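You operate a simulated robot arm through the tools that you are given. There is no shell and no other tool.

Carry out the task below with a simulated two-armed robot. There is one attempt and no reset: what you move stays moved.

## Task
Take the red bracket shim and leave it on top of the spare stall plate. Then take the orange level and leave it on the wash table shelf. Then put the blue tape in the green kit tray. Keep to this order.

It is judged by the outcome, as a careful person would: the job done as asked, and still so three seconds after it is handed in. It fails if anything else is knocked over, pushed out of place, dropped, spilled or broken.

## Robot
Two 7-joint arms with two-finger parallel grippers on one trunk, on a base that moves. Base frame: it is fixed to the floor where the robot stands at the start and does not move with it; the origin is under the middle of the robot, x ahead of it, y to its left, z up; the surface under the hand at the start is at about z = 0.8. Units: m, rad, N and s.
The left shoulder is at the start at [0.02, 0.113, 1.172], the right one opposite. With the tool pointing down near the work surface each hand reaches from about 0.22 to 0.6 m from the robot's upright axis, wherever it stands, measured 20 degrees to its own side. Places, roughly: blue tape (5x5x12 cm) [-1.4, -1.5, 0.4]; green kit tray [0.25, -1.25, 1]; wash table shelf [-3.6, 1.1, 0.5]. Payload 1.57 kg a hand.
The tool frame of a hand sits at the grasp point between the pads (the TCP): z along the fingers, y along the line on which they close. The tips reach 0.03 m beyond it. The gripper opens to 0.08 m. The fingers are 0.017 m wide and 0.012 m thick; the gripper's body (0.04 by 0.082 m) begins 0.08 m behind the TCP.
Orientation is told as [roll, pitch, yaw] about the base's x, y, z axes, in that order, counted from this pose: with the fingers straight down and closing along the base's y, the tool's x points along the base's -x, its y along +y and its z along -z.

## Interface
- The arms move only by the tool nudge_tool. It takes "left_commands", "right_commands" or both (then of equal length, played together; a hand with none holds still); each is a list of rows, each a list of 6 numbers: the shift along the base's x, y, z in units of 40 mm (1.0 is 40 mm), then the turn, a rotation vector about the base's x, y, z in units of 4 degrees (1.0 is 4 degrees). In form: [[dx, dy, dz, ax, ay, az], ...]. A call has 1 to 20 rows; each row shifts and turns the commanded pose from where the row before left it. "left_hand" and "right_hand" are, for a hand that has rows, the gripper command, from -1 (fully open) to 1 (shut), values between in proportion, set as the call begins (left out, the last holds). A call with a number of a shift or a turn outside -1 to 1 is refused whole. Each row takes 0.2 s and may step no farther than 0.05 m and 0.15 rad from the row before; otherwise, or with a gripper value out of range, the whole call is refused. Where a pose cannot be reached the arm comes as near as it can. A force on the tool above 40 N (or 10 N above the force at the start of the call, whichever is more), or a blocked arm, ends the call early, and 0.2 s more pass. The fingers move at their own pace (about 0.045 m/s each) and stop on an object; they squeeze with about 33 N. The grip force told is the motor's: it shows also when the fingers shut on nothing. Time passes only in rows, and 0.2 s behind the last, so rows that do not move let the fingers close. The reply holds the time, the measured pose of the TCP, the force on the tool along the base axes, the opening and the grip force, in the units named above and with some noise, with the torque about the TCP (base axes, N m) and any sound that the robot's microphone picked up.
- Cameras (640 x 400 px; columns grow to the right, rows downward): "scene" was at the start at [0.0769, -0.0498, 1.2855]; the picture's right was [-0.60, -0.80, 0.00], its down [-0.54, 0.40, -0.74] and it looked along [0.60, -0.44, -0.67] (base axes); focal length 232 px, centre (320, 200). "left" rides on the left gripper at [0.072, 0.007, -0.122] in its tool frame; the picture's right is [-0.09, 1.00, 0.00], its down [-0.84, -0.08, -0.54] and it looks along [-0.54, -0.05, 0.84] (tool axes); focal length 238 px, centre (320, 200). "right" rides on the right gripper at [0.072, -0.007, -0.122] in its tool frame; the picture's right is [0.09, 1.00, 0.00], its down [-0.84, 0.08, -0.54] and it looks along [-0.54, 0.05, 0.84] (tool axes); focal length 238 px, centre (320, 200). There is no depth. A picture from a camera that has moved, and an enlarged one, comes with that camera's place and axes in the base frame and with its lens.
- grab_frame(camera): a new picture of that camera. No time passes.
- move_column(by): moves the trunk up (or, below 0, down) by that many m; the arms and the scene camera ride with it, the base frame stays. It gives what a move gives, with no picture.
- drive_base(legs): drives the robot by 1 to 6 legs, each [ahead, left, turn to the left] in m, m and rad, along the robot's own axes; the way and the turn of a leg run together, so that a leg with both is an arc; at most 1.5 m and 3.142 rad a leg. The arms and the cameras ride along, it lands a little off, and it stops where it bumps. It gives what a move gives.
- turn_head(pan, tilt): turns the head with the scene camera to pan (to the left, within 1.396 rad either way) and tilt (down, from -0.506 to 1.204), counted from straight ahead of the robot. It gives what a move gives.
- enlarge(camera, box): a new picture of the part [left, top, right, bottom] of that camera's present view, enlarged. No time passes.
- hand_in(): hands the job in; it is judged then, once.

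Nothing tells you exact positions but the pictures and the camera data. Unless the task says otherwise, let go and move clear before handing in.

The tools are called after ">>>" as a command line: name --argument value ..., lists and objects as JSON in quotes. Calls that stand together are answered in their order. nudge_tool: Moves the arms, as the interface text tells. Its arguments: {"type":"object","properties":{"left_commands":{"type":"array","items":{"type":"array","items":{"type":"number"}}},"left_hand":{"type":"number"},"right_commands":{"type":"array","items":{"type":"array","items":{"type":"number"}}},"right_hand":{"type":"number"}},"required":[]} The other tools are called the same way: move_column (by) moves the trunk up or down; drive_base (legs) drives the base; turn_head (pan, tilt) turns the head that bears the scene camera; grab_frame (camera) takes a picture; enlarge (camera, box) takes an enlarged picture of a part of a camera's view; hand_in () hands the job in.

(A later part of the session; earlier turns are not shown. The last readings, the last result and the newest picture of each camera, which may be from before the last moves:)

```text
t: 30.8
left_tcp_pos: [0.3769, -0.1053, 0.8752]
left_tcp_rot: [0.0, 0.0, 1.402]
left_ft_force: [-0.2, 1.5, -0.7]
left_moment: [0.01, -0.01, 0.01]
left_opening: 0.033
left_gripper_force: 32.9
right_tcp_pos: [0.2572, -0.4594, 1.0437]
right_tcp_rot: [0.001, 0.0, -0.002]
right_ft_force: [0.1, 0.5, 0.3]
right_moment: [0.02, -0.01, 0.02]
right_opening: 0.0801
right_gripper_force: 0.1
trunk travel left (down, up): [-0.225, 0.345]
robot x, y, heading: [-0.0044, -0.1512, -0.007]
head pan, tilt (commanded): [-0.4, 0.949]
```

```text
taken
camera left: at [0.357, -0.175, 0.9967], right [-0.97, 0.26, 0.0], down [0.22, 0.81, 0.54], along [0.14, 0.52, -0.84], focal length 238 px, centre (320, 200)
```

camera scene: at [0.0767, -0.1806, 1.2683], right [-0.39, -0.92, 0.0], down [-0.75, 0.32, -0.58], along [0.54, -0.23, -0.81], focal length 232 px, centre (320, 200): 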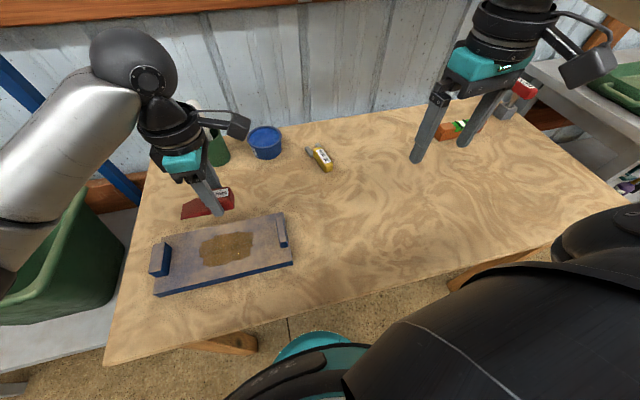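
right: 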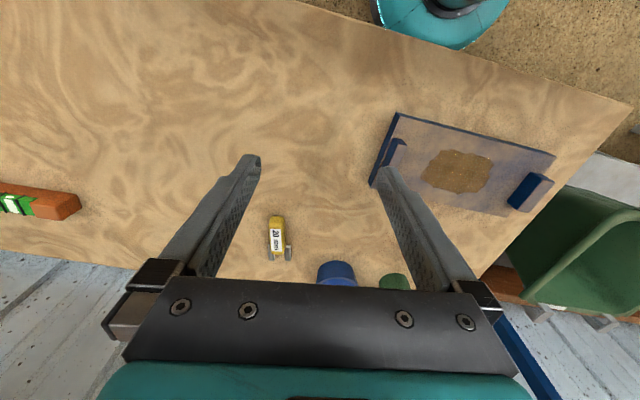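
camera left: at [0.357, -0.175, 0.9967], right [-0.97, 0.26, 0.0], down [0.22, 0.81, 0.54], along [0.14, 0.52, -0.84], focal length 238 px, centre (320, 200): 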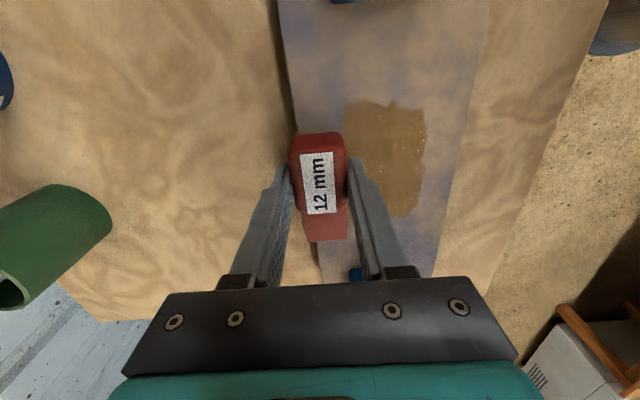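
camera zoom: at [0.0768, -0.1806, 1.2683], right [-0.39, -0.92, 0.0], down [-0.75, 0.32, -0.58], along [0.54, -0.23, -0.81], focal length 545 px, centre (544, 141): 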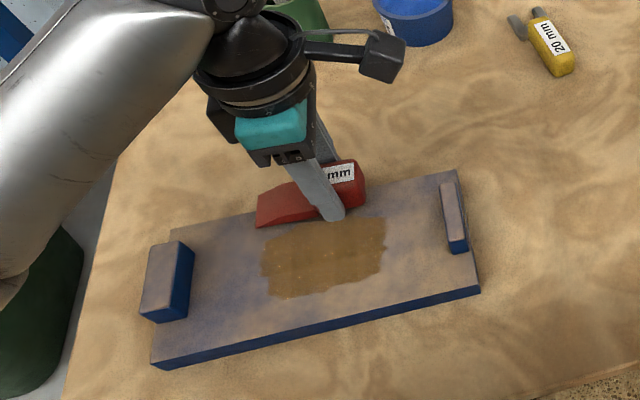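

The shim would sit about 2 mm over the plate's far edge here, so I'll bring it 9 mm toward the robot before lowering further.

>>> nudge_tool --left_commands '[[-0.22, 0, 0, 0, 0, 0], [0, 0, -0.15, 0, 0, 0], [0, 0, 0, 0, 0, 0]]' --left_hand 1

>>> enlarge --camera "scene" --box '[170, 150, 290, 240]'

>>> enlarge --camera "left" --box '[240, 80, 480, 280]'

```text
t: 31.6
left_tcp_pos: [0.3685, -0.1045, 0.869]
left_tcp_rot: [0.0, -0.001, 1.402]
left_ft_force: [-0.5, -0.9, -0.7]
left_moment: [0.0, -0.03, 0.03]
left_opening: 0.0329
left_gripper_force: 32.9
right_tcp_pos: [0.2581, -0.4602, 1.0434]
right_tcp_rot: [-0.002, 0.001, 0.0]
right_ft_force: [0.1, -0.5, 0.5]
right_moment: [0.0, 0.01, 0.03]
right_opening: 0.0801
right_gripper_force: 0.0
trunk travel left (down, up): [-0.225, 0.345]
robot x, y, heading: [-0.0026, -0.1512, 0.001]
head pan, tilt (commanded): [-0.4, 0.949]
```

```text
4.44 times, centred on (230, 195) of scene
camera zoom: at [0.0768, -0.1806, 1.2683], right [-0.39, -0.92, 0.0], down [-0.75, 0.32, -0.58], along [0.54, -0.23, -0.81], focal length 1030 px, centre (720, 222)
```

zoom: 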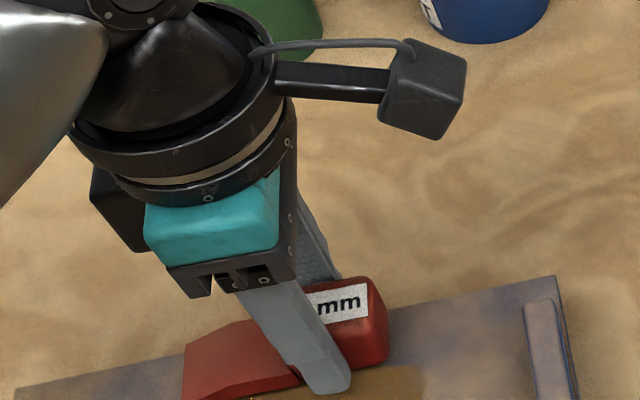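

```text
2.00 times, centred on (360, 180) of left
camera zoom: at [0.349, -0.1742, 0.9912], right [-0.97, 0.26, 0.0], down [0.22, 0.81, 0.54], along [0.14, 0.52, -0.84], focal length 477 px, centre (240, 240)
```

zoom: 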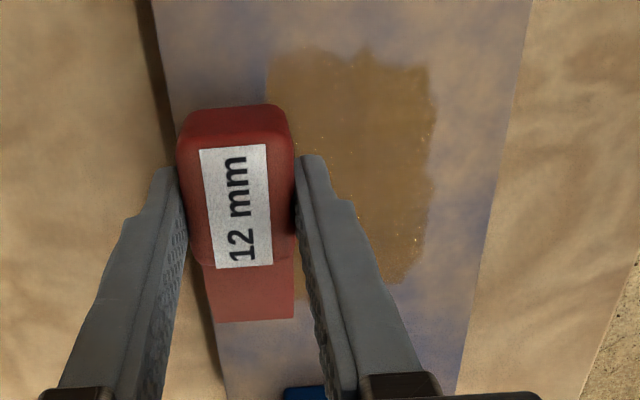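

The brown patch has glints and looks wet, and the strip beyond it is barely as wide as the shim. The space between the patch and the left raised end looks wider, so I'll measure that more closely.

>>> enlarge --camera "scene" --box '[140, 220, 260, 300]'

>>> enlarge --camera "scene" --box '[200, 200, 300, 280]'

```text
5.00 times, centred on (200, 260) of scene
camera zoom: at [0.0768, -0.1806, 1.2683], right [-0.39, -0.92, 0.0], down [-0.75, 0.32, -0.58], along [0.54, -0.23, -0.81], focal length 1159 px, centre (920, -100)
```

zoom: 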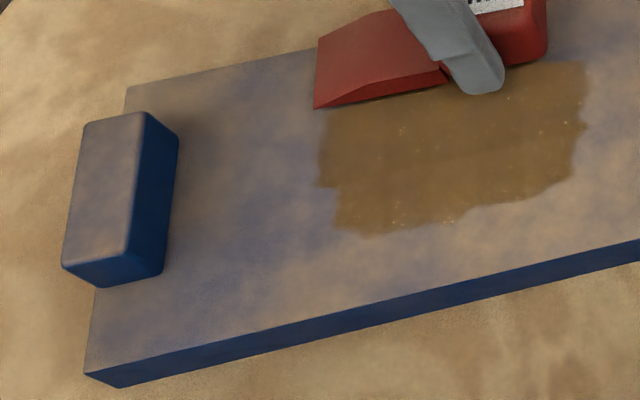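

```text
5.00 times, centred on (250, 240) of scene
camera zoom: at [0.0768, -0.1806, 1.2683], right [-0.39, -0.92, 0.0], down [-0.75, 0.32, -0.58], along [0.54, -0.23, -0.81], focal length 1159 px, centre (670, 0)
```

zoom: 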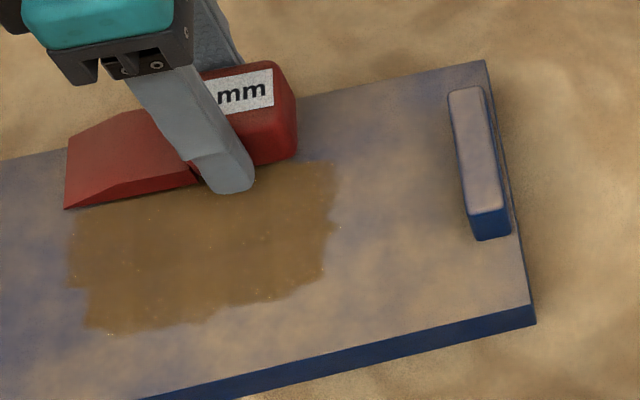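

The patch-to-left-end gap is about 56 mm against a 33 mm wide shim, so laying the shim across the plate there keeps it clear of the wet-looking patch and of the edges. I'll lift, turn the hand by −89° and move over that gap.

>>> nudge_tool --left_commands '[[0, 0, 0.9, 0, 0, 0], [0, 0, 0.9, 0, 0, 0], [0, 0, 0.4, 0, 0, 0]]' --left_hand 1

>>> nudge_tool --left_commands '[[-0.0544, 0.1269, 0, 0, 0, -1], [-0.0544, 0.1269, 0, 0, 0, -1], [-0.0544, 0.1269, 0, 0, 0, -1], [-0.0544, 0.1269, 0, 0, 0, -1], [-0.0544, 0.1269, 0, 0, 0, -1], [-0.0544, 0.1269, 0, 0, 0, -1], [-0.0544, 0.1269, 0, 0, 0, -1], [-0.0544, 0.1269, 0, 0, 0, -1], [-0.0544, 0.1269, 0, 0, 0, -1], [-0.0544, 0.1269, 0, 0, 0, -1], [-0.0544, 0.1269, 0, 0, 0, -1], [-0.0544, 0.1269, 0, 0, 0, -1], [-0.0544, 0.1269, 0, 0, 0, -1], [-0.0544, 0.1269, 0, 0, 0, -1], [-0.0544, 0.1269, 0, 0, 0, -1], [-0.0544, 0.1269, 0, 0, 0, -1], [-0.0544, 0.1269, 0, 0, 0, -1], [-0.0544, 0.1269, 0, 0, 0, -1], [-0.0544, 0.1269, 0, 0, 0, -1], [-0.0544, 0.1269, 0, 0, 0, -1]]' --left_hand 1

>>> nudge_tool --left_commands '[[0, 0, 0, 0, 0, -1], [0, 0, 0, 0, 0, -1], [0, 0, 0, 0, 0, -0.3], [0, 0, 0, 0, 0, 0]]' --left_hand 1

>>> grab_frame --camera "left"

>>> grab_frame --camera "scene"

```text
t: 32.4
left_tcp_pos: [0.3669, -0.1063, 0.9582]
left_tcp_rot: [0.0, 0.001, 1.401]
left_ft_force: [1.0, -0.1, -0.2]
left_moment: [0.01, 0.01, 0.02]
left_opening: 0.033
left_gripper_force: 33.1
right_tcp_pos: [0.2563, -0.459, 1.0435]
right_tcp_rot: [0.001, -0.001, 0.0]
right_ft_force: [-0.5, 0.0, 0.9]
right_moment: [-0.01, 0.01, 0.01]
right_opening: 0.0803
right_gripper_force: 0.1
trunk travel left (down, up): [-0.225, 0.345]
robot x, y, heading: [-0.0041, -0.1548, -0.0]
head pan, tilt (commanded): [-0.4, 0.949]
```

```text
t: 36.6
left_tcp_pos: [0.3229, -0.0058, 0.9556]
left_tcp_rot: [-0.001, 0.0, 0.006]
left_ft_force: [-0.1, -0.7, -0.2]
left_moment: [0.0, 0.0, 0.0]
left_opening: 0.033
left_gripper_force: 33.1
right_tcp_pos: [0.256, -0.4592, 1.043]
right_tcp_rot: [0.0, -0.002, 0.001]
right_ft_force: [0.3, 0.1, -0.3]
right_moment: [0.01, -0.03, 0.01]
right_opening: 0.0801
right_gripper_force: 0.1
trunk travel left (down, up): [-0.225, 0.345]
robot x, y, heading: [-0.002, -0.1547, -0.0]
head pan, tilt (commanded): [-0.4, 0.949]
```

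```text
t: 37.6
left_tcp_pos: [0.3231, -0.0044, 0.9562]
left_tcp_rot: [0.0, 0.0, -0.155]
left_ft_force: [0.2, 1.3, -1.1]
left_moment: [-0.01, -0.02, -0.01]
left_opening: 0.033
left_gripper_force: 33.1
right_tcp_pos: [0.2579, -0.4601, 1.0442]
right_tcp_rot: [0.0, 0.0, -0.001]
right_ft_force: [-0.2, -0.2, 0.7]
right_moment: [0.01, -0.02, 0.0]
right_opening: 0.0799
right_gripper_force: 0.0
trunk travel left (down, up): [-0.225, 0.345]
robot x, y, heading: [0.0004, -0.1552, 0.002]
head pan, tilt (commanded): [-0.4, 0.949]
```

```text
taken
camera left: at [0.2532, 0.0134, 1.0777], right [0.24, 0.97, 0.0], down [0.81, -0.21, 0.54], along [0.53, -0.13, -0.84], focal length 238 px, centre (320, 200)
```

left: 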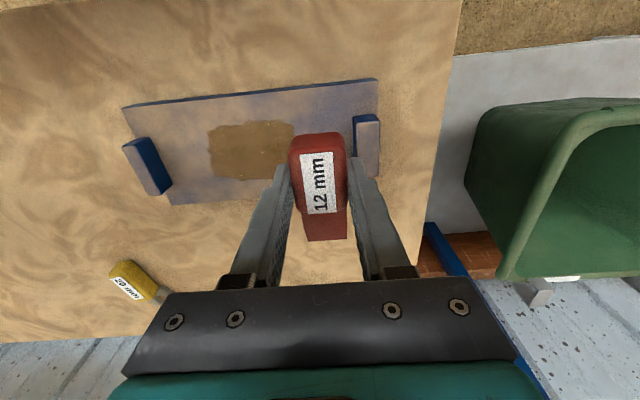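

```text
taken
camera scene: at [0.0768, -0.1806, 1.2683], right [-0.39, -0.92, 0.0], down [-0.75, 0.32, -0.58], along [0.54, -0.23, -0.81], focal length 232 px, centre (320, 200)
```

scene: 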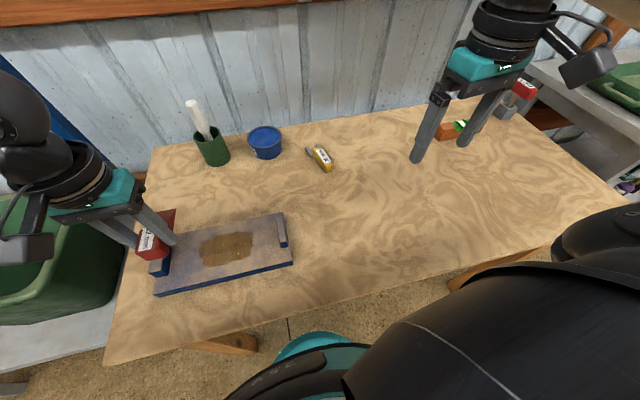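

The hand is turned and the shim hovers above the gap; I'll zoom in from the wrist camera to place it precisely between patch and raised end.

>>> enlarge --camera "left" --box '[190, 60, 430, 220]'

```text
2.50 times, centred on (310, 140) of left
camera zoom: at [0.2532, 0.0134, 1.0777], right [0.24, 0.97, 0.0], down [0.81, -0.21, 0.54], along [0.53, -0.13, -0.84], focal length 596 px, centre (345, 350)
```

zoom: 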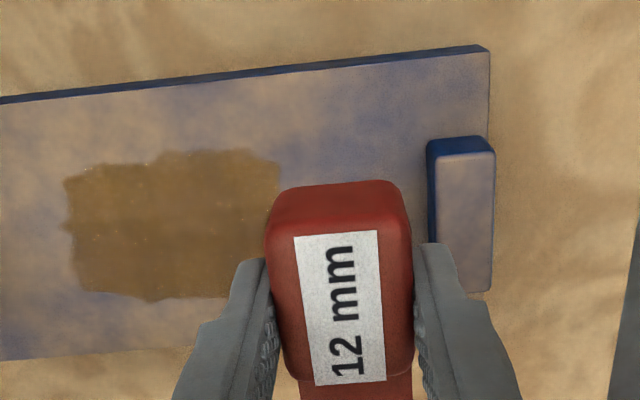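

The gap measures 56 mm (patch edge to raised end); shifting 2 mm toward the raised end leaves about 5 mm to the patch and room for the finger. I'll lower in stages.

>>> nudge_tool --left_commands '[[0.01, 0.05, -0.5, 0, 0, 0], [0, 0, -0.7, 0, 0, 0], [0, 0, -0.6, 0, 0, 0], [0, 0, -0.4, 0, 0, 0], [0, 0, 0, 0, 0, 0]]' --left_hand 1

>>> enlarge --camera "left" --box '[190, 60, 430, 260]'

>>> enlarge --camera "scene" --box '[120, 200, 260, 300]'

```text
t: 38.8
left_tcp_pos: [0.326, -0.0014, 0.8707]
left_tcp_rot: [0.0, -0.001, -0.154]
left_ft_force: [0.3, -0.7, -0.6]
left_moment: [-0.04, 0.01, -0.02]
left_opening: 0.0331
left_gripper_force: 32.6
right_tcp_pos: [0.2572, -0.4594, 1.0423]
right_tcp_rot: [0.0, 0.0, -0.001]
right_ft_force: [-0.7, 0.0, -0.1]
right_moment: [-0.05, -0.01, 0.04]
right_opening: 0.0798
right_gripper_force: 0.1
trunk travel left (down, up): [-0.225, 0.345]
robot x, y, heading: [0.0044, -0.1558, 0.005]
head pan, tilt (commanded): [-0.4, 0.949]
```

```text
2.00 times, centred on (310, 160) of left
camera zoom: at [0.2545, 0.0162, 0.9919], right [0.24, 0.97, 0.0], down [0.82, -0.2, 0.54], along [0.53, -0.13, -0.84], focal length 477 px, centre (340, 280)
```

zoom: 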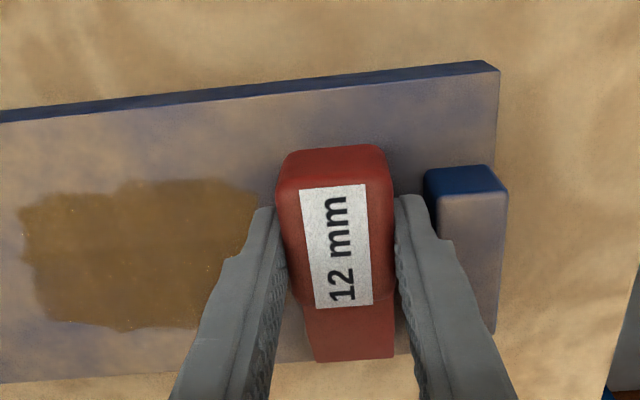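

```text
4.00 times, centred on (190, 250) of scene
camera zoom: at [0.0768, -0.1806, 1.2683], right [-0.39, -0.92, 0.0], down [-0.75, 0.32, -0.58], along [0.54, -0.23, -0.81], focal length 927 px, centre (840, 0)
```

zoom: 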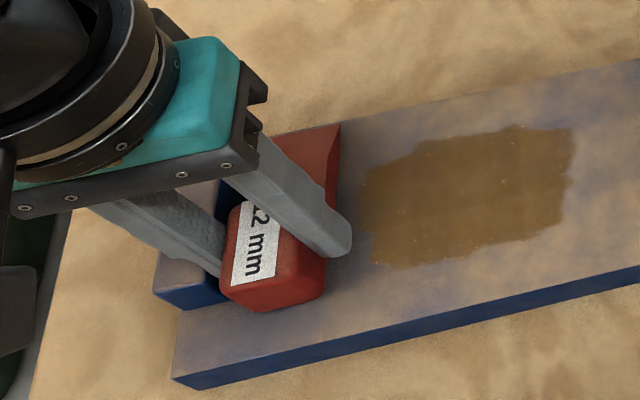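

Alignment looks right: shim clear of the patch and the fingers clear of the raised end. I'll lower the last bit in small steps and watch the force.

>>> nudge_tool --left_commands '[[0, 0, -0.15, 0, 0, 0], [0, 0, -0.12, 0, 0, 0], [0, 0, 0, 0, 0, 0]]' --left_hand 1

>>> nudge_tool --left_commands '[[0, 0, -0.06, 0, 0, 0], [0, 0, 0, 0, 0, 0]]' --left_hand 1

>>> nudge_tool --left_commands '[[0, 0, -0.05, 0, 0, 0], [0, 0, 0, 0, 0, 0]]' --left_hand 1

>>> enlarge --camera "scene" --box '[120, 200, 260, 300]'

```text
t: 39.6
left_tcp_pos: [0.3245, -0.0024, 0.8574]
left_tcp_rot: [-0.001, -0.001, -0.154]
left_ft_force: [0.5, -0.3, 0.6]
left_moment: [-0.01, -0.03, 0.01]
left_opening: 0.0333
left_gripper_force: 32.8
right_tcp_pos: [0.2582, -0.4588, 1.0426]
right_tcp_rot: [0.0, 0.0, -0.001]
right_ft_force: [-0.1, -0.4, -0.2]
right_moment: [-0.01, 0.03, 0.0]
right_opening: 0.0801
right_gripper_force: 0.0
trunk travel left (down, up): [-0.225, 0.345]
robot x, y, heading: [-0.0011, -0.1513, 0.003]
head pan, tilt (commanded): [-0.4, 0.949]
```

```text
t: 40.2
left_tcp_pos: [0.3249, -0.0016, 0.858]
left_tcp_rot: [0.0, -0.007, -0.154]
left_ft_force: [-2.1, 1.7, 27.7]
left_moment: [0.11, 0.5, -0.03]
left_opening: 0.0331
left_gripper_force: 33.0
right_tcp_pos: [0.2564, -0.4607, 1.0431]
right_tcp_rot: [0.0, -0.001, 0.0]
right_ft_force: [1.0, -1.1, -0.8]
right_moment: [0.01, -0.01, -0.01]
right_opening: 0.0801
right_gripper_force: 0.0
trunk travel left (down, up): [-0.225, 0.345]
robot x, y, heading: [0.0007, -0.1518, -0.0]
head pan, tilt (commanded): [-0.4, 0.949]
```

```text
t: 40.8
left_tcp_pos: [0.3248, -0.0028, 0.856]
left_tcp_rot: [-0.002, -0.008, -0.153]
left_ft_force: [1.9, 2.6, 31.9]
left_moment: [0.07, -0.2, 0.0]
left_opening: 0.033
left_gripper_force: 32.6
right_tcp_pos: [0.2571, -0.4608, 1.0439]
right_tcp_rot: [0.0, 0.0, 0.0]
right_ft_force: [0.0, 0.3, -0.8]
right_moment: [0.0, -0.01, 0.0]
right_opening: 0.0804
right_gripper_force: 0.0
trunk travel left (down, up): [-0.225, 0.345]
robot x, y, heading: [0.0013, -0.1528, 0.004]
head pan, tilt (commanded): [-0.4, 0.949]
```

```text
4.00 times, centred on (190, 250) of scene
camera zoom: at [0.0755, -0.181, 1.2685], right [-0.39, -0.92, 0.0], down [-0.75, 0.32, -0.58], along [0.54, -0.23, -0.81], focal length 927 px, centre (840, 0)
```

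zoom: 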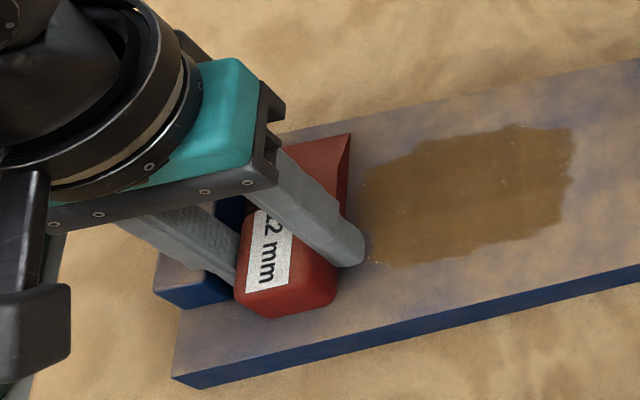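

Contact is made (about 30 N). I'll ease up slightly, then open only partly so the finger does not touch the raised end.

>>> nudge_tool --left_commands '[[0, 0, 0.06, 0, 0, 0], [0, 0, 0, 0, 0, 0]]' --left_hand 1

>>> nudge_tool --left_commands '[[0, 0, 0, 0, 0, 0], [0, 0, 0, 0, 0, 0]]' --left_hand -0.02

>>> enlarge --camera "left" --box '[190, 60, 430, 260]'

```text
t: 41.4
left_tcp_pos: [0.323, -0.0028, 0.8543]
left_tcp_rot: [0.001, -0.003, -0.152]
left_ft_force: [5.4, 1.7, 15.6]
left_moment: [-0.11, -0.98, 0.13]
left_opening: 0.0329
left_gripper_force: 33.0
right_tcp_pos: [0.2563, -0.4609, 1.0423]
right_tcp_rot: [-0.001, 0.0, 0.0]
right_ft_force: [-0.1, -0.7, -0.1]
right_moment: [0.0, -0.04, 0.02]
right_opening: 0.0801
right_gripper_force: 0.0
trunk travel left (down, up): [-0.225, 0.345]
robot x, y, heading: [0.0009, -0.1486, 0.004]
head pan, tilt (commanded): [-0.4, 0.949]
```

```text
t: 42.0
left_tcp_pos: [0.3243, -0.0022, 0.8541]
left_tcp_rot: [0.0, 0.001, -0.154]
left_ft_force: [1.0, -1.7, 9.0]
left_moment: [0.09, -0.11, -0.04]
left_opening: 0.0413
left_gripper_force: 0.0
right_tcp_pos: [0.2571, -0.4593, 1.0426]
right_tcp_rot: [-0.002, 0.001, 0.001]
right_ft_force: [0.3, 0.4, -0.2]
right_moment: [-0.01, -0.03, -0.03]
right_opening: 0.0799
right_gripper_force: 0.1
trunk travel left (down, up): [-0.225, 0.345]
robot x, y, heading: [0.0016, -0.1537, -0.002]
head pan, tilt (commanded): [-0.4, 0.949]
```

```text
2.00 times, centred on (310, 160) of left
camera zoom: at [0.2525, 0.0153, 0.9769], right [0.25, 0.97, 0.0], down [0.82, -0.21, 0.54], along [0.52, -0.13, -0.84], focal length 477 px, centre (340, 280)
```

zoom: 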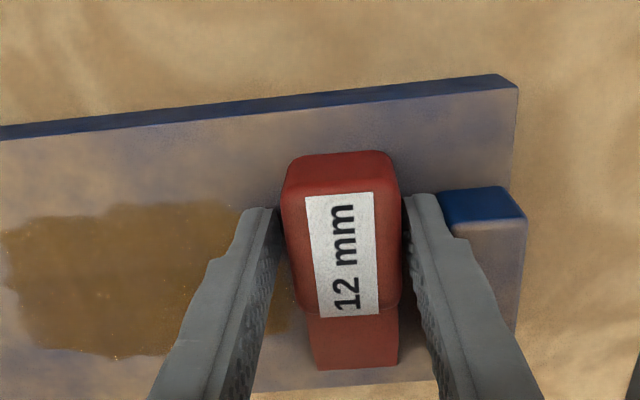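

The shim is released (opening 41 mm). A fingertip still lightly touches the plate, so I'll rise straight up, slowly at first.

>>> nudge_tool --left_commands '[[0, 0, 0.1, 0, 0, 0], [0, 0, 0.3, 0, 0, 0], [0, 0, 0.7, 0, 0, 0], [0, 0, 0.9, 0, 0, 0], [0, 0, 0.9, 0, 0, 0]]' --left_hand -0.02

>>> grab_frame --camera "left"

>>> grab_frame --camera "scene"

>>> enlarge --camera "scene" --box '[130, 190, 310, 310]'

```text
t: 43.2
left_tcp_pos: [0.322, 0.001, 0.9731]
left_tcp_rot: [0.0, 0.001, -0.154]
left_ft_force: [-0.1, -0.2, 0.3]
left_moment: [-0.01, -0.02, -0.01]
left_opening: 0.0409
left_gripper_force: 0.0
right_tcp_pos: [0.2583, -0.4602, 1.0424]
right_tcp_rot: [0.001, 0.0, 0.0]
right_ft_force: [0.6, 0.3, -0.7]
right_moment: [-0.01, 0.01, 0.0]
right_opening: 0.0802
right_gripper_force: 0.1
trunk travel left (down, up): [-0.225, 0.345]
robot x, y, heading: [0.0016, -0.1509, 0.001]
head pan, tilt (commanded): [-0.4, 0.949]
```

```text
taken
camera left: at [0.2519, 0.018, 1.0953], right [0.24, 0.97, 0.0], down [0.82, -0.2, 0.54], along [0.53, -0.13, -0.84], focal length 238 px, centre (320, 200)
```

left: 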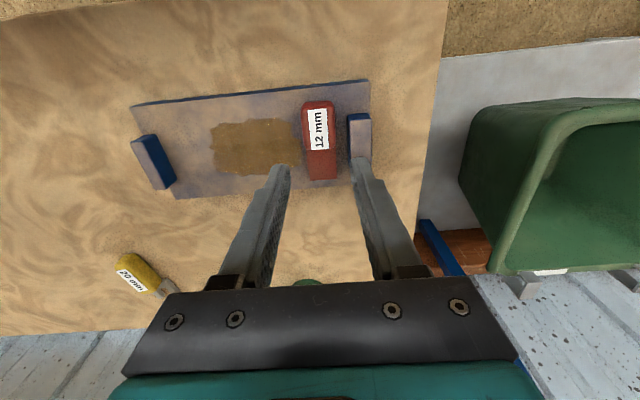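

```text
taken
camera scene: at [0.0767, -0.1807, 1.2683], right [-0.39, -0.92, 0.0], down [-0.75, 0.32, -0.58], along [0.54, -0.23, -0.81], focal length 232 px, centre (320, 200)
```

scene: 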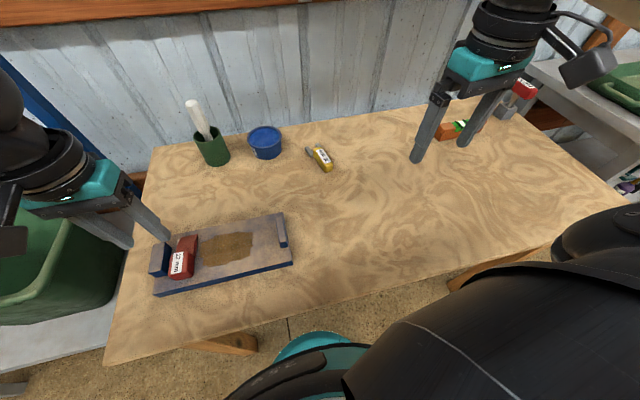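

```text
3.33 times, centred on (220, 250) of scene
camera zoom: at [0.0767, -0.1807, 1.2683], right [-0.39, -0.92, 0.0], down [-0.75, 0.32, -0.58], along [0.54, -0.23, -0.81], focal length 773 px, centre (653, 33)
```

zoom: 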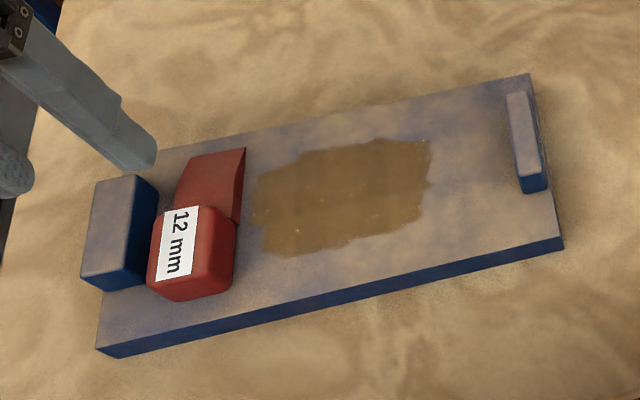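

The shim lies squarely on the plate, clear of the patch and raised end, and nothing else moved. Next is the orange level near (0.46, -0.82); I'll raise both hands a little and strafe right.

>>> nudge_tool --left_commands '[[0, 0, 0.9, 0, 0, 0.5], [0, 0, 0.9, 0, 0, 0.9], [0, 0, 0.6, 0, 0, 0.8]]' --right_commands '[[0, 0.3, 0.5, 0, 0, 0], [0, 0.3, 0.5, 0, 0, 0], [0, 0.3, 0.5, 0, 0, 0]]' --left_hand -1 --right_hand -1

>>> drive_base --legs '[[0, -0.45, 0]]'

>>> turn_head --pan -0.5 --tilt 0.85

>>> grab_frame --camera "scene"

>>> grab_frame --camera "right"

```text
t: 44.0
left_tcp_pos: [0.327, 0.0032, 1.0681]
left_tcp_rot: [0.0, 0.001, 0.001]
left_ft_force: [0.0, 0.5, -0.2]
left_moment: [0.0, 0.0, -0.01]
left_opening: 0.08
left_gripper_force: 0.1
right_tcp_pos: [0.256, -0.4248, 1.1033]
right_tcp_rot: [-0.001, 0.002, 0.0]
right_ft_force: [0.1, 0.0, 0.2]
right_moment: [-0.02, -0.01, 0.0]
right_opening: 0.08
right_gripper_force: 0.2
trunk travel left (down, up): [-0.225, 0.345]
robot x, y, heading: [-0.0015, -0.1518, 0.004]
head pan, tilt (commanded): [-0.4, 0.949]
```

```text
t: 46.8
left_tcp_pos: [0.326, -0.4533, 1.0674]
left_tcp_rot: [0.0, 0.001, -0.009]
left_ft_force: [0.7, -0.3, 0.6]
left_moment: [0.01, 0.02, 0.01]
left_opening: 0.0797
left_gripper_force: 0.1
right_tcp_pos: [0.2522, -0.879, 1.1034]
right_tcp_rot: [-0.001, -0.001, -0.008]
right_ft_force: [-0.1, -0.1, -0.2]
right_moment: [0.0, -0.04, 0.04]
right_opening: 0.0799
right_gripper_force: 0.0
trunk travel left (down, up): [-0.225, 0.345]
robot x, y, heading: [-0.0004, -0.6019, -0.01]
head pan, tilt (commanded): [-0.4, 0.949]
```

```text
t: 47.4
left_tcp_pos: [0.3255, -0.4528, 1.0676]
left_tcp_rot: [0.001, 0.001, -0.01]
left_ft_force: [-0.4, -0.5, 0.1]
left_moment: [-0.01, -0.02, 0.02]
left_opening: 0.0799
left_gripper_force: 0.1
right_tcp_pos: [0.2537, -0.8792, 1.1029]
right_tcp_rot: [-0.001, -0.001, -0.008]
right_ft_force: [-0.5, 0.6, 0.2]
right_moment: [0.03, -0.03, -0.01]
right_opening: 0.08
right_gripper_force: 0.1
trunk travel left (down, up): [-0.225, 0.345]
robot x, y, heading: [-0.0017, -0.6064, -0.009]
head pan, tilt (commanded): [-0.499, 0.85]
```

```text
taken
camera scene: at [0.0763, -0.6433, 1.2758], right [-0.49, -0.87, 0.0], down [-0.66, 0.37, -0.66], along [0.58, -0.32, -0.75], focal length 232 px, centre (320, 200)
```

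scene: 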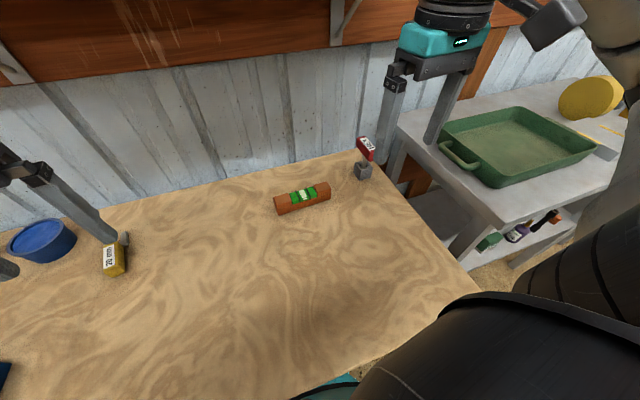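

```text
taken
camera right: at [0.1803, -0.8854, 1.2248], right [-0.08, 1.0, 0.0], down [0.84, 0.07, 0.54], along [0.54, 0.05, -0.84], focal length 238 px, centre (320, 200)
```

right: 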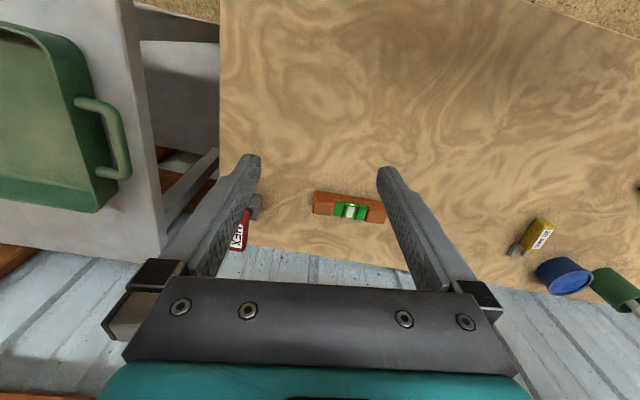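

The level lies at (0.456, -0.80), about 15 cm long nearly along y. Before choosing a grasp I need to see the wash table shelf, so I'll back away from the bench and turn toward it to look.

>>> drive_base --legs '[[-0.5, 0, 0], [0, 0, 2.64]]'

>>> turn_head --pan 0.0 --tilt 0.25

>>> grab_frame --camera "scene"

```text
t: 56.6
left_tcp_pos: [-0.8667, -0.5803, 1.0679]
left_tcp_rot: [0.0, 0.001, 2.641]
left_ft_force: [0.2, 0.1, 0.3]
left_moment: [-0.01, 0.0, 0.01]
left_opening: 0.08
left_gripper_force: 0.0
right_tcp_pos: [-0.6033, -0.2391, 1.103]
right_tcp_rot: [0.001, 0.0, 2.639]
right_ft_force: [0.4, -0.1, -0.6]
right_moment: [-0.03, -0.02, -0.01]
right_opening: 0.08
right_gripper_force: 0.0
trunk travel left (down, up): [-0.225, 0.345]
robot x, y, heading: [-0.5039, -0.5975, 2.637]
head pan, tilt (commanded): [-0.499, 0.85]
```

```text
t: 57.6
left_tcp_pos: [-0.8686, -0.5801, 1.0671]
left_tcp_rot: [0.0, 0.001, 2.642]
left_ft_force: [-0.2, -0.1, 0.4]
left_moment: [-0.01, 0.0, 0.03]
left_opening: 0.0798
left_gripper_force: 0.1
right_tcp_pos: [-0.6026, -0.2384, 1.103]
right_tcp_rot: [-0.001, -0.001, 2.64]
right_ft_force: [0.0, 1.0, -0.7]
right_moment: [0.02, -0.01, 0.0]
right_opening: 0.0798
right_gripper_force: 0.1
trunk travel left (down, up): [-0.225, 0.345]
robot x, y, heading: [-0.5087, -0.5981, 2.639]
head pan, tilt (commanded): [0.0, 0.25]
```

```text
taken
camera scene: at [-0.5985, -0.5506, 1.3288], right [0.48, 0.88, 0.0], down [0.22, -0.12, -0.97], along [-0.85, 0.47, -0.25], focal length 232 px, centre (320, 200)
```

scene: 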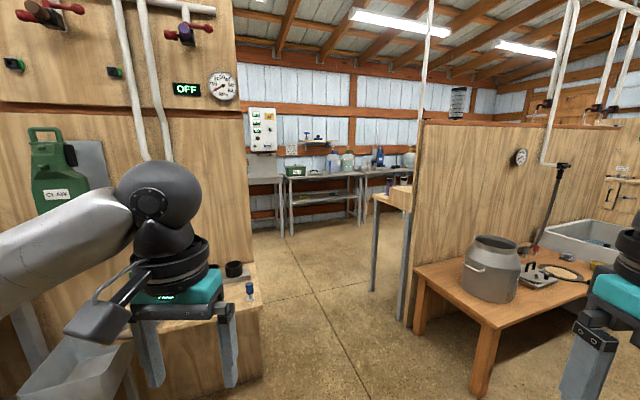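

A passage leads between two partitions to a far table with a lower shelf, likely the wash table. I'll zoom in.

>>> enlarge --camera "scene" --box '[230, 100, 420, 260]'

>>> enlarge --camera "scene" --box '[270, 150, 370, 240]'

```text
2.50 times, centred on (325, 180) of scene
camera zoom: at [-0.5985, -0.5506, 1.3288], right [0.48, 0.88, 0.0], down [0.22, -0.12, -0.97], along [-0.85, 0.47, -0.25], focal length 580 px, centre (308, 250)
```

zoom: 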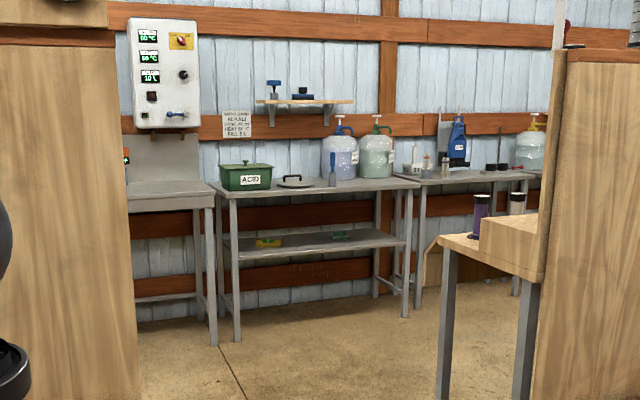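

```text
4.44 times, centred on (320, 195) of scene
camera zoom: at [-0.5985, -0.5506, 1.3288], right [0.48, 0.88, 0.0], down [0.22, -0.12, -0.97], along [-0.85, 0.47, -0.25], focal length 1030 px, centre (320, 222)
```

zoom: 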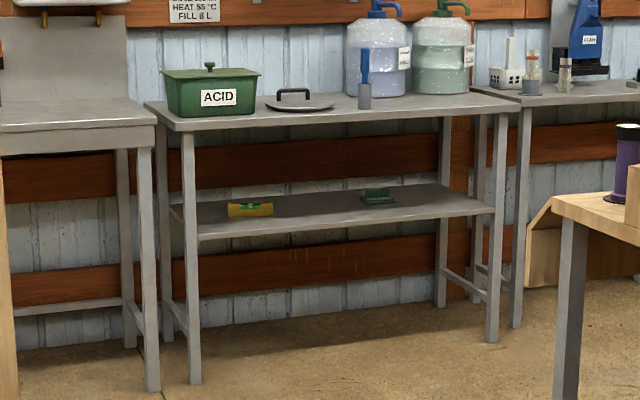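

That is the wash table: its lower shelf (z≈0.5) sits under a table top at about 0.85, with a yellow level and a green item on it and free space between them. A straight-down hand would not fit there, so I'll grasp the orange level with the left hand tilted about 40° along the level's length. I'll return to the bench facing diagonally.

>>> drive_base --legs '[[0, 0, 2.86]]'

>>> turn_head --pan 0.2 --tilt 0.8

>>> grab_frame --camera "scene"

```text
t: 64.7
left_tcp_pos: [-0.1721, -0.7308, 1.0664]
left_tcp_rot: [-0.002, -0.001, -0.816]
left_ft_force: [0.2, -0.2, 0.1]
left_moment: [-0.01, 0.03, 0.0]
left_opening: 0.0801
left_gripper_force: 0.0
right_tcp_pos: [-0.5295, -0.9731, 1.1036]
right_tcp_rot: [0.0, 0.0, -0.815]
right_ft_force: [-0.3, -0.7, 0.2]
right_moment: [0.02, 0.03, 0.01]
right_opening: 0.0799
right_gripper_force: 0.0
trunk travel left (down, up): [-0.225, 0.345]
robot x, y, heading: [-0.5021, -0.603, -0.811]
head pan, tilt (commanded): [0.0, 0.25]
```

```text
t: 65.7
left_tcp_pos: [-0.1706, -0.7321, 1.0662]
left_tcp_rot: [-0.001, -0.001, -0.815]
left_ft_force: [0.0, 0.0, -0.3]
left_moment: [0.02, 0.01, 0.01]
left_opening: 0.0796
left_gripper_force: 0.0
right_tcp_pos: [-0.5286, -0.9731, 1.1029]
right_tcp_rot: [-0.002, 0.002, -0.816]
right_ft_force: [0.0, 0.2, 0.0]
right_moment: [-0.01, 0.01, 0.0]
right_opening: 0.08
right_gripper_force: 0.1
trunk travel left (down, up): [-0.225, 0.345]
robot x, y, heading: [-0.5087, -0.6008, -0.814]
head pan, tilt (commanded): [0.201, 0.799]
```

```text
taken
camera scene: at [-0.435, -0.654, 1.2799], right [-0.58, -0.82, 0.0], down [-0.59, 0.41, -0.7], along [0.57, -0.4, -0.72], focal length 232 px, centre (320, 200)
```

scene: 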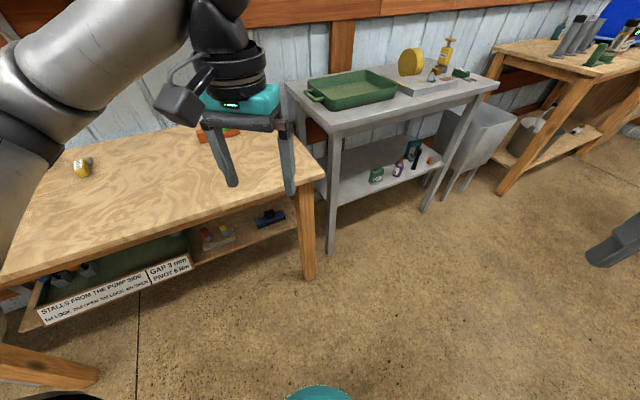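

I'm facing diagonally with the bench and kit-tray table in view. I'll move in to the bench, keeping this heading.

>>> drive_base --legs '[[0.368, 0.319, 0]]'

>>> grab_frame --camera "scene"

>>> grab_frame --camera "left"

```text
t: 68.5
left_tcp_pos: [0.3028, -0.7784, 1.0677]
left_tcp_rot: [0.0, 0.0, -0.809]
left_ft_force: [0.3, -0.8, 0.4]
left_moment: [0.05, 0.05, 0.05]
left_opening: 0.0799
left_gripper_force: 0.0
right_tcp_pos: [-0.0542, -1.0241, 1.1037]
right_tcp_rot: [0.001, 0.0, -0.807]
right_ft_force: [-0.2, -0.5, -1.1]
right_moment: [0.0, -0.01, -0.02]
right_opening: 0.0799
right_gripper_force: 0.0
trunk travel left (down, up): [-0.225, 0.345]
robot x, y, heading: [-0.0355, -0.6504, -0.812]
head pan, tilt (commanded): [0.201, 0.799]
```

```text
taken
camera scene: at [0.0387, -0.7035, 1.2798], right [-0.57, -0.82, 0.0], down [-0.59, 0.41, -0.7], along [0.57, -0.4, -0.72], focal length 232 px, centre (320, 200)
```

scene: 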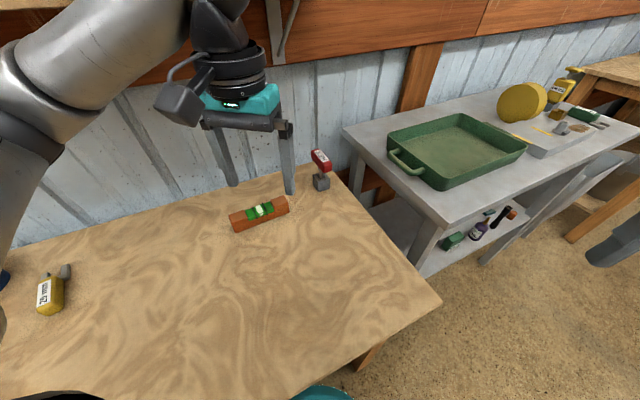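

```text
taken
camera left: at [0.2581, -0.7222, 1.1899], right [0.78, 0.62, 0.0], down [0.52, -0.66, 0.54], along [0.34, -0.42, -0.84], focal length 238 px, centre (320, 200)
```

left: 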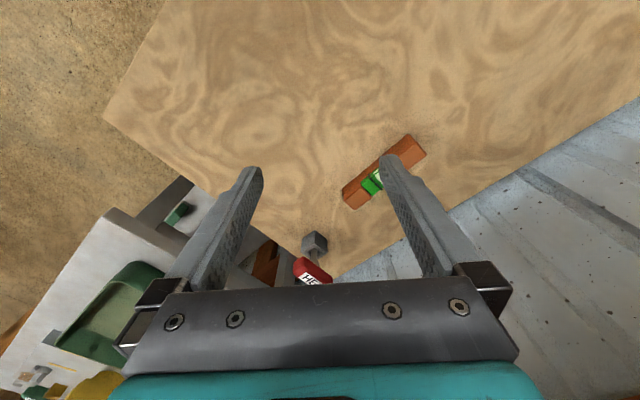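

The level's axis is about 7.5° off y. I'll turn the left hand to match (yaw −97.5°) while moving above it, then tilt it 40° toward the level's far end.

>>> nudge_tool --left_commands '[[0.29, -0.045, -0.08, 0, 0, -0.984], [0.29, -0.045, -0.08, 0, 0, -0.984], [0.29, -0.045, -0.08, 0, 0, -0.984], [0.29, -0.045, -0.08, 0, 0, -0.984], [0.29, -0.045, -0.08, 0, 0, -0.984], [0.29, -0.045, -0.08, 0, 0, -0.984], [0.29, -0.045, -0.08, 0, 0, -0.984], [0.29, -0.045, -0.08, 0, 0, -0.984], [0.29, -0.045, -0.08, 0, 0, -0.984], [0.29, -0.045, -0.08, 0, 0, -0.984], [0.29, -0.045, -0.08, 0, 0, -0.984], [0.29, -0.045, -0.08, 0, 0, -0.984], [0.29, -0.045, -0.08, 0, 0, -0.984]]' --left_hand -1

>>> grab_frame --camera "left"

```text
t: 70.8
left_tcp_pos: [0.3714, -0.8022, 1.0536]
left_tcp_rot: [0.1, -0.033, -1.708]
left_ft_force: [0.5, -0.3, 0.4]
left_moment: [-0.02, 0.01, -0.04]
left_opening: 0.0801
left_gripper_force: 0.0
right_tcp_pos: [-0.0709, -1.019, 1.1046]
right_tcp_rot: [0.01, -0.016, -0.806]
right_ft_force: [-1.6, -0.6, 0.2]
right_moment: [0.02, -0.06, -0.01]
right_opening: 0.0802
right_gripper_force: 0.1
trunk travel left (down, up): [-0.225, 0.345]
robot x, y, heading: [-0.0324, -0.6474, -0.808]
head pan, tilt (commanded): [0.201, 0.799]
stopped in row 11 (left hand): the arm was blocked; the commanded pose is now the measured one
```

```text
taken
camera left: at [0.3765, -0.7257, 1.1732], right [0.97, -0.22, 0.1], down [-0.24, -0.79, 0.56], along [-0.05, -0.57, -0.82], focal length 238 px, centre (320, 200)
```

left: 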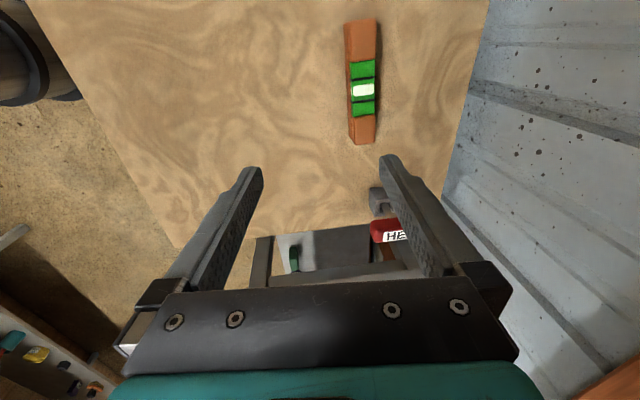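

The left arm was blocked by something in row 11. I need to see what it touched before moving further.

>>> turn_head --pan 0.4 --tilt 0.3

>>> grab_frame --camera "scene"

>>> grab_frame --camera "right"

```text
t: 71.8
left_tcp_pos: [0.3719, -0.8005, 1.0516]
left_tcp_rot: [0.099, -0.033, -1.711]
left_ft_force: [0.4, -0.8, 0.0]
left_moment: [0.04, -0.01, -0.01]
left_opening: 0.0801
left_gripper_force: 0.1
right_tcp_pos: [-0.0693, -1.0187, 1.1055]
right_tcp_rot: [0.008, -0.014, -0.81]
right_ft_force: [-0.2, -0.1, -0.1]
right_moment: [-0.01, 0.0, 0.0]
right_opening: 0.08
right_gripper_force: 0.2
trunk travel left (down, up): [-0.225, 0.345]
robot x, y, heading: [-0.0338, -0.651, -0.802]
head pan, tilt (commanded): [0.4, 0.3]
```

```text
taken
camera scene: at [0.039, -0.6887, 1.3256], right [-0.4, -0.92, 0.0], down [-0.26, 0.11, -0.96], along [0.88, -0.38, -0.28], focal length 232 px, centre (320, 200)
```

scene: 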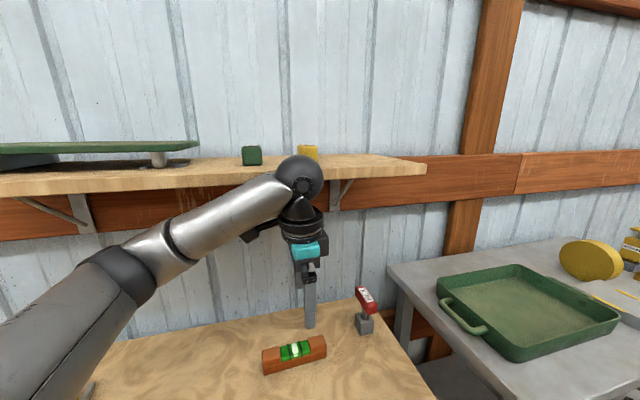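

```text
taken
camera right: at [-0.1258, -0.9713, 1.2252], right [0.66, 0.75, 0.01], down [0.63, -0.55, 0.55], along [0.42, -0.36, -0.83], focal length 238 px, centre (320, 200)
```

right: 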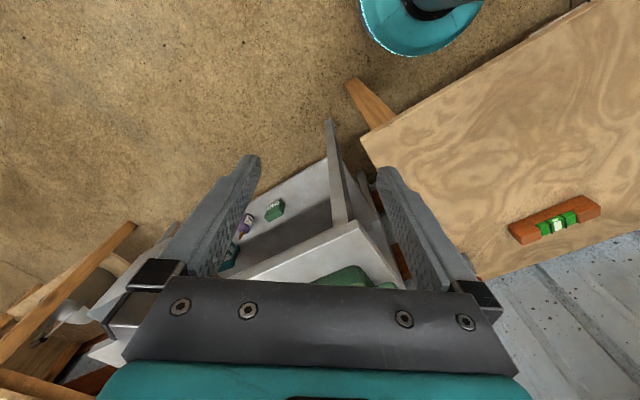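

The wall shelf's front edge is at about x=0.475, z=1.25, and the wrist met it. Nothing on the shelf has moved. I'll back off, straighten the hand and go lower so the wrist passes beneath the shelf.

>>> nudge_tool --left_commands '[[-0.8, 0, 0, 0, 0, 0], [-0.8, 0, 0, 0, 0, 0], [0, 0, 0, 0.33, 0.68, 0], [0, 0, 0, 0.33, 0.68, 0], [0, 0, -0.8, 0, 0, 0], [0, 0, -0.8, 0, 0, 0], [0, 0, -0.8, 0, 0, 0]]' --left_hand -1

>>> grab_frame --camera "scene"

>>> grab_frame --camera "left"

```text
t: 73.4
left_tcp_pos: [0.3286, -0.8037, 0.9474]
left_tcp_rot: [-0.031, 0.008, -1.688]
left_ft_force: [0.1, 0.2, 0.0]
left_moment: [-0.01, -0.02, -0.03]
left_opening: 0.0796
left_gripper_force: 0.0
right_tcp_pos: [-0.0535, -1.0229, 1.1029]
right_tcp_rot: [0.0, 0.001, -0.808]
right_ft_force: [0.3, 0.2, 0.0]
right_moment: [0.01, -0.01, 0.01]
right_opening: 0.0802
right_gripper_force: 0.0
trunk travel left (down, up): [-0.225, 0.345]
robot x, y, heading: [-0.0334, -0.65, -0.811]
head pan, tilt (commanded): [0.4, 0.3]
```

```text
taken
camera scene: at [0.0575, -0.6942, 1.3242], right [-0.4, -0.92, 0.0], down [-0.27, 0.12, -0.96], along [0.88, -0.38, -0.3], focal length 232 px, centre (320, 200)
```

scene: 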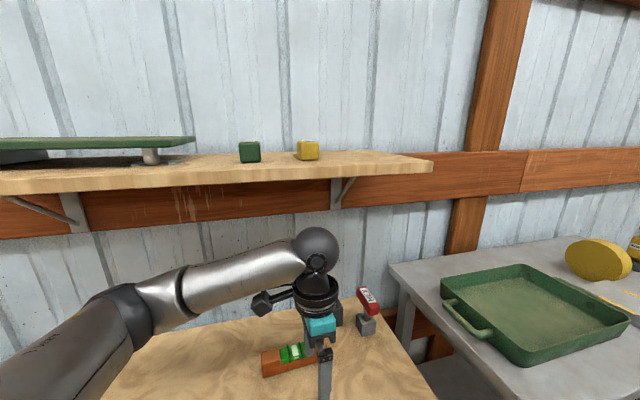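

```text
taken
camera left: at [0.3462, -0.7346, 1.0693], right [0.98, -0.21, -0.03], down [-0.16, -0.83, 0.54], along [-0.14, -0.52, -0.84], focal length 238 px, centre (320, 200)
```

left: 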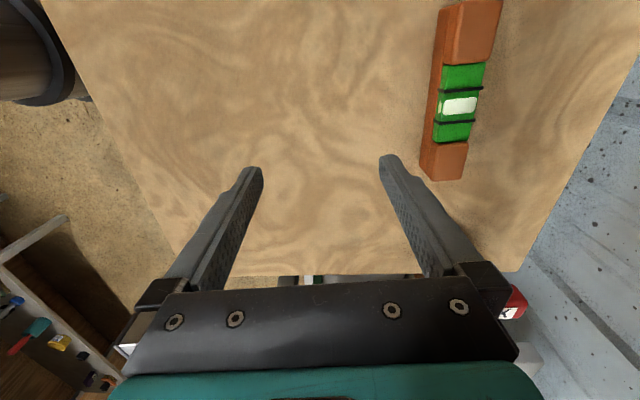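

The hand is now lower with its yaw matched to the level. I'll tilt it 40° here, clear of everything, and then move over the level beneath the shelf.

>>> nudge_tool --left_commands '[[0, 0, 0, -1, 0.074, 0], [0, 0, 0, -1, 0.074, 0], [0, 0, 0, -1, 0.074, 0], [0, 0, 0, -1, 0.074, 0], [0, 0, 0, -1, 0.074, 0], [0, 0, 0, -1, 0.074, 0], [0, 0, 0, -1, 0.074, 0], [0, 0, 0, -1, 0.074, 0], [0, 0, 0, -1, 0.074, 0], [0, 0, 0, -1, 0.074, 0], [0, 0, 0, 0, 0, 0]]' --left_hand -1

>>> grab_frame --camera "left"

>>> grab_frame --camera "scene"

```text
t: 75.8
left_tcp_pos: [0.326, -0.8043, 0.9472]
left_tcp_rot: [0.007, -0.689, -1.701]
left_ft_force: [0.0, 0.5, -0.7]
left_moment: [0.0, -0.03, 0.02]
left_opening: 0.0799
left_gripper_force: 0.0
right_tcp_pos: [-0.0541, -1.0234, 1.1029]
right_tcp_rot: [0.0, -0.001, -0.808]
right_ft_force: [0.3, -0.3, 0.8]
right_moment: [-0.03, -0.03, -0.01]
right_opening: 0.0797
right_gripper_force: 0.1
trunk travel left (down, up): [-0.225, 0.345]
robot x, y, heading: [-0.0377, -0.6496, -0.809]
head pan, tilt (commanded): [0.4, 0.3]
```

```text
taken
camera left: at [0.3496, -0.6727, 0.9961], right [0.98, -0.19, 0.06], down [-0.12, -0.29, 0.95], along [-0.17, -0.94, -0.3], focal length 238 px, centre (320, 200)
```

left: 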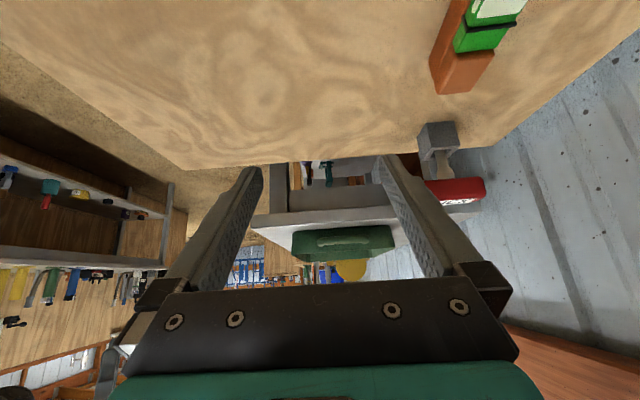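

```text
taken
camera scene: at [0.0575, -0.6943, 1.3242], right [-0.4, -0.92, 0.0], down [-0.27, 0.12, -0.96], along [0.88, -0.38, -0.3], focal length 232 px, centre (320, 200)
```

scene: 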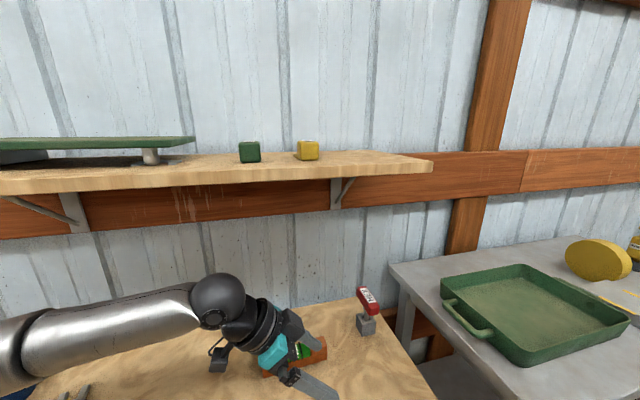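

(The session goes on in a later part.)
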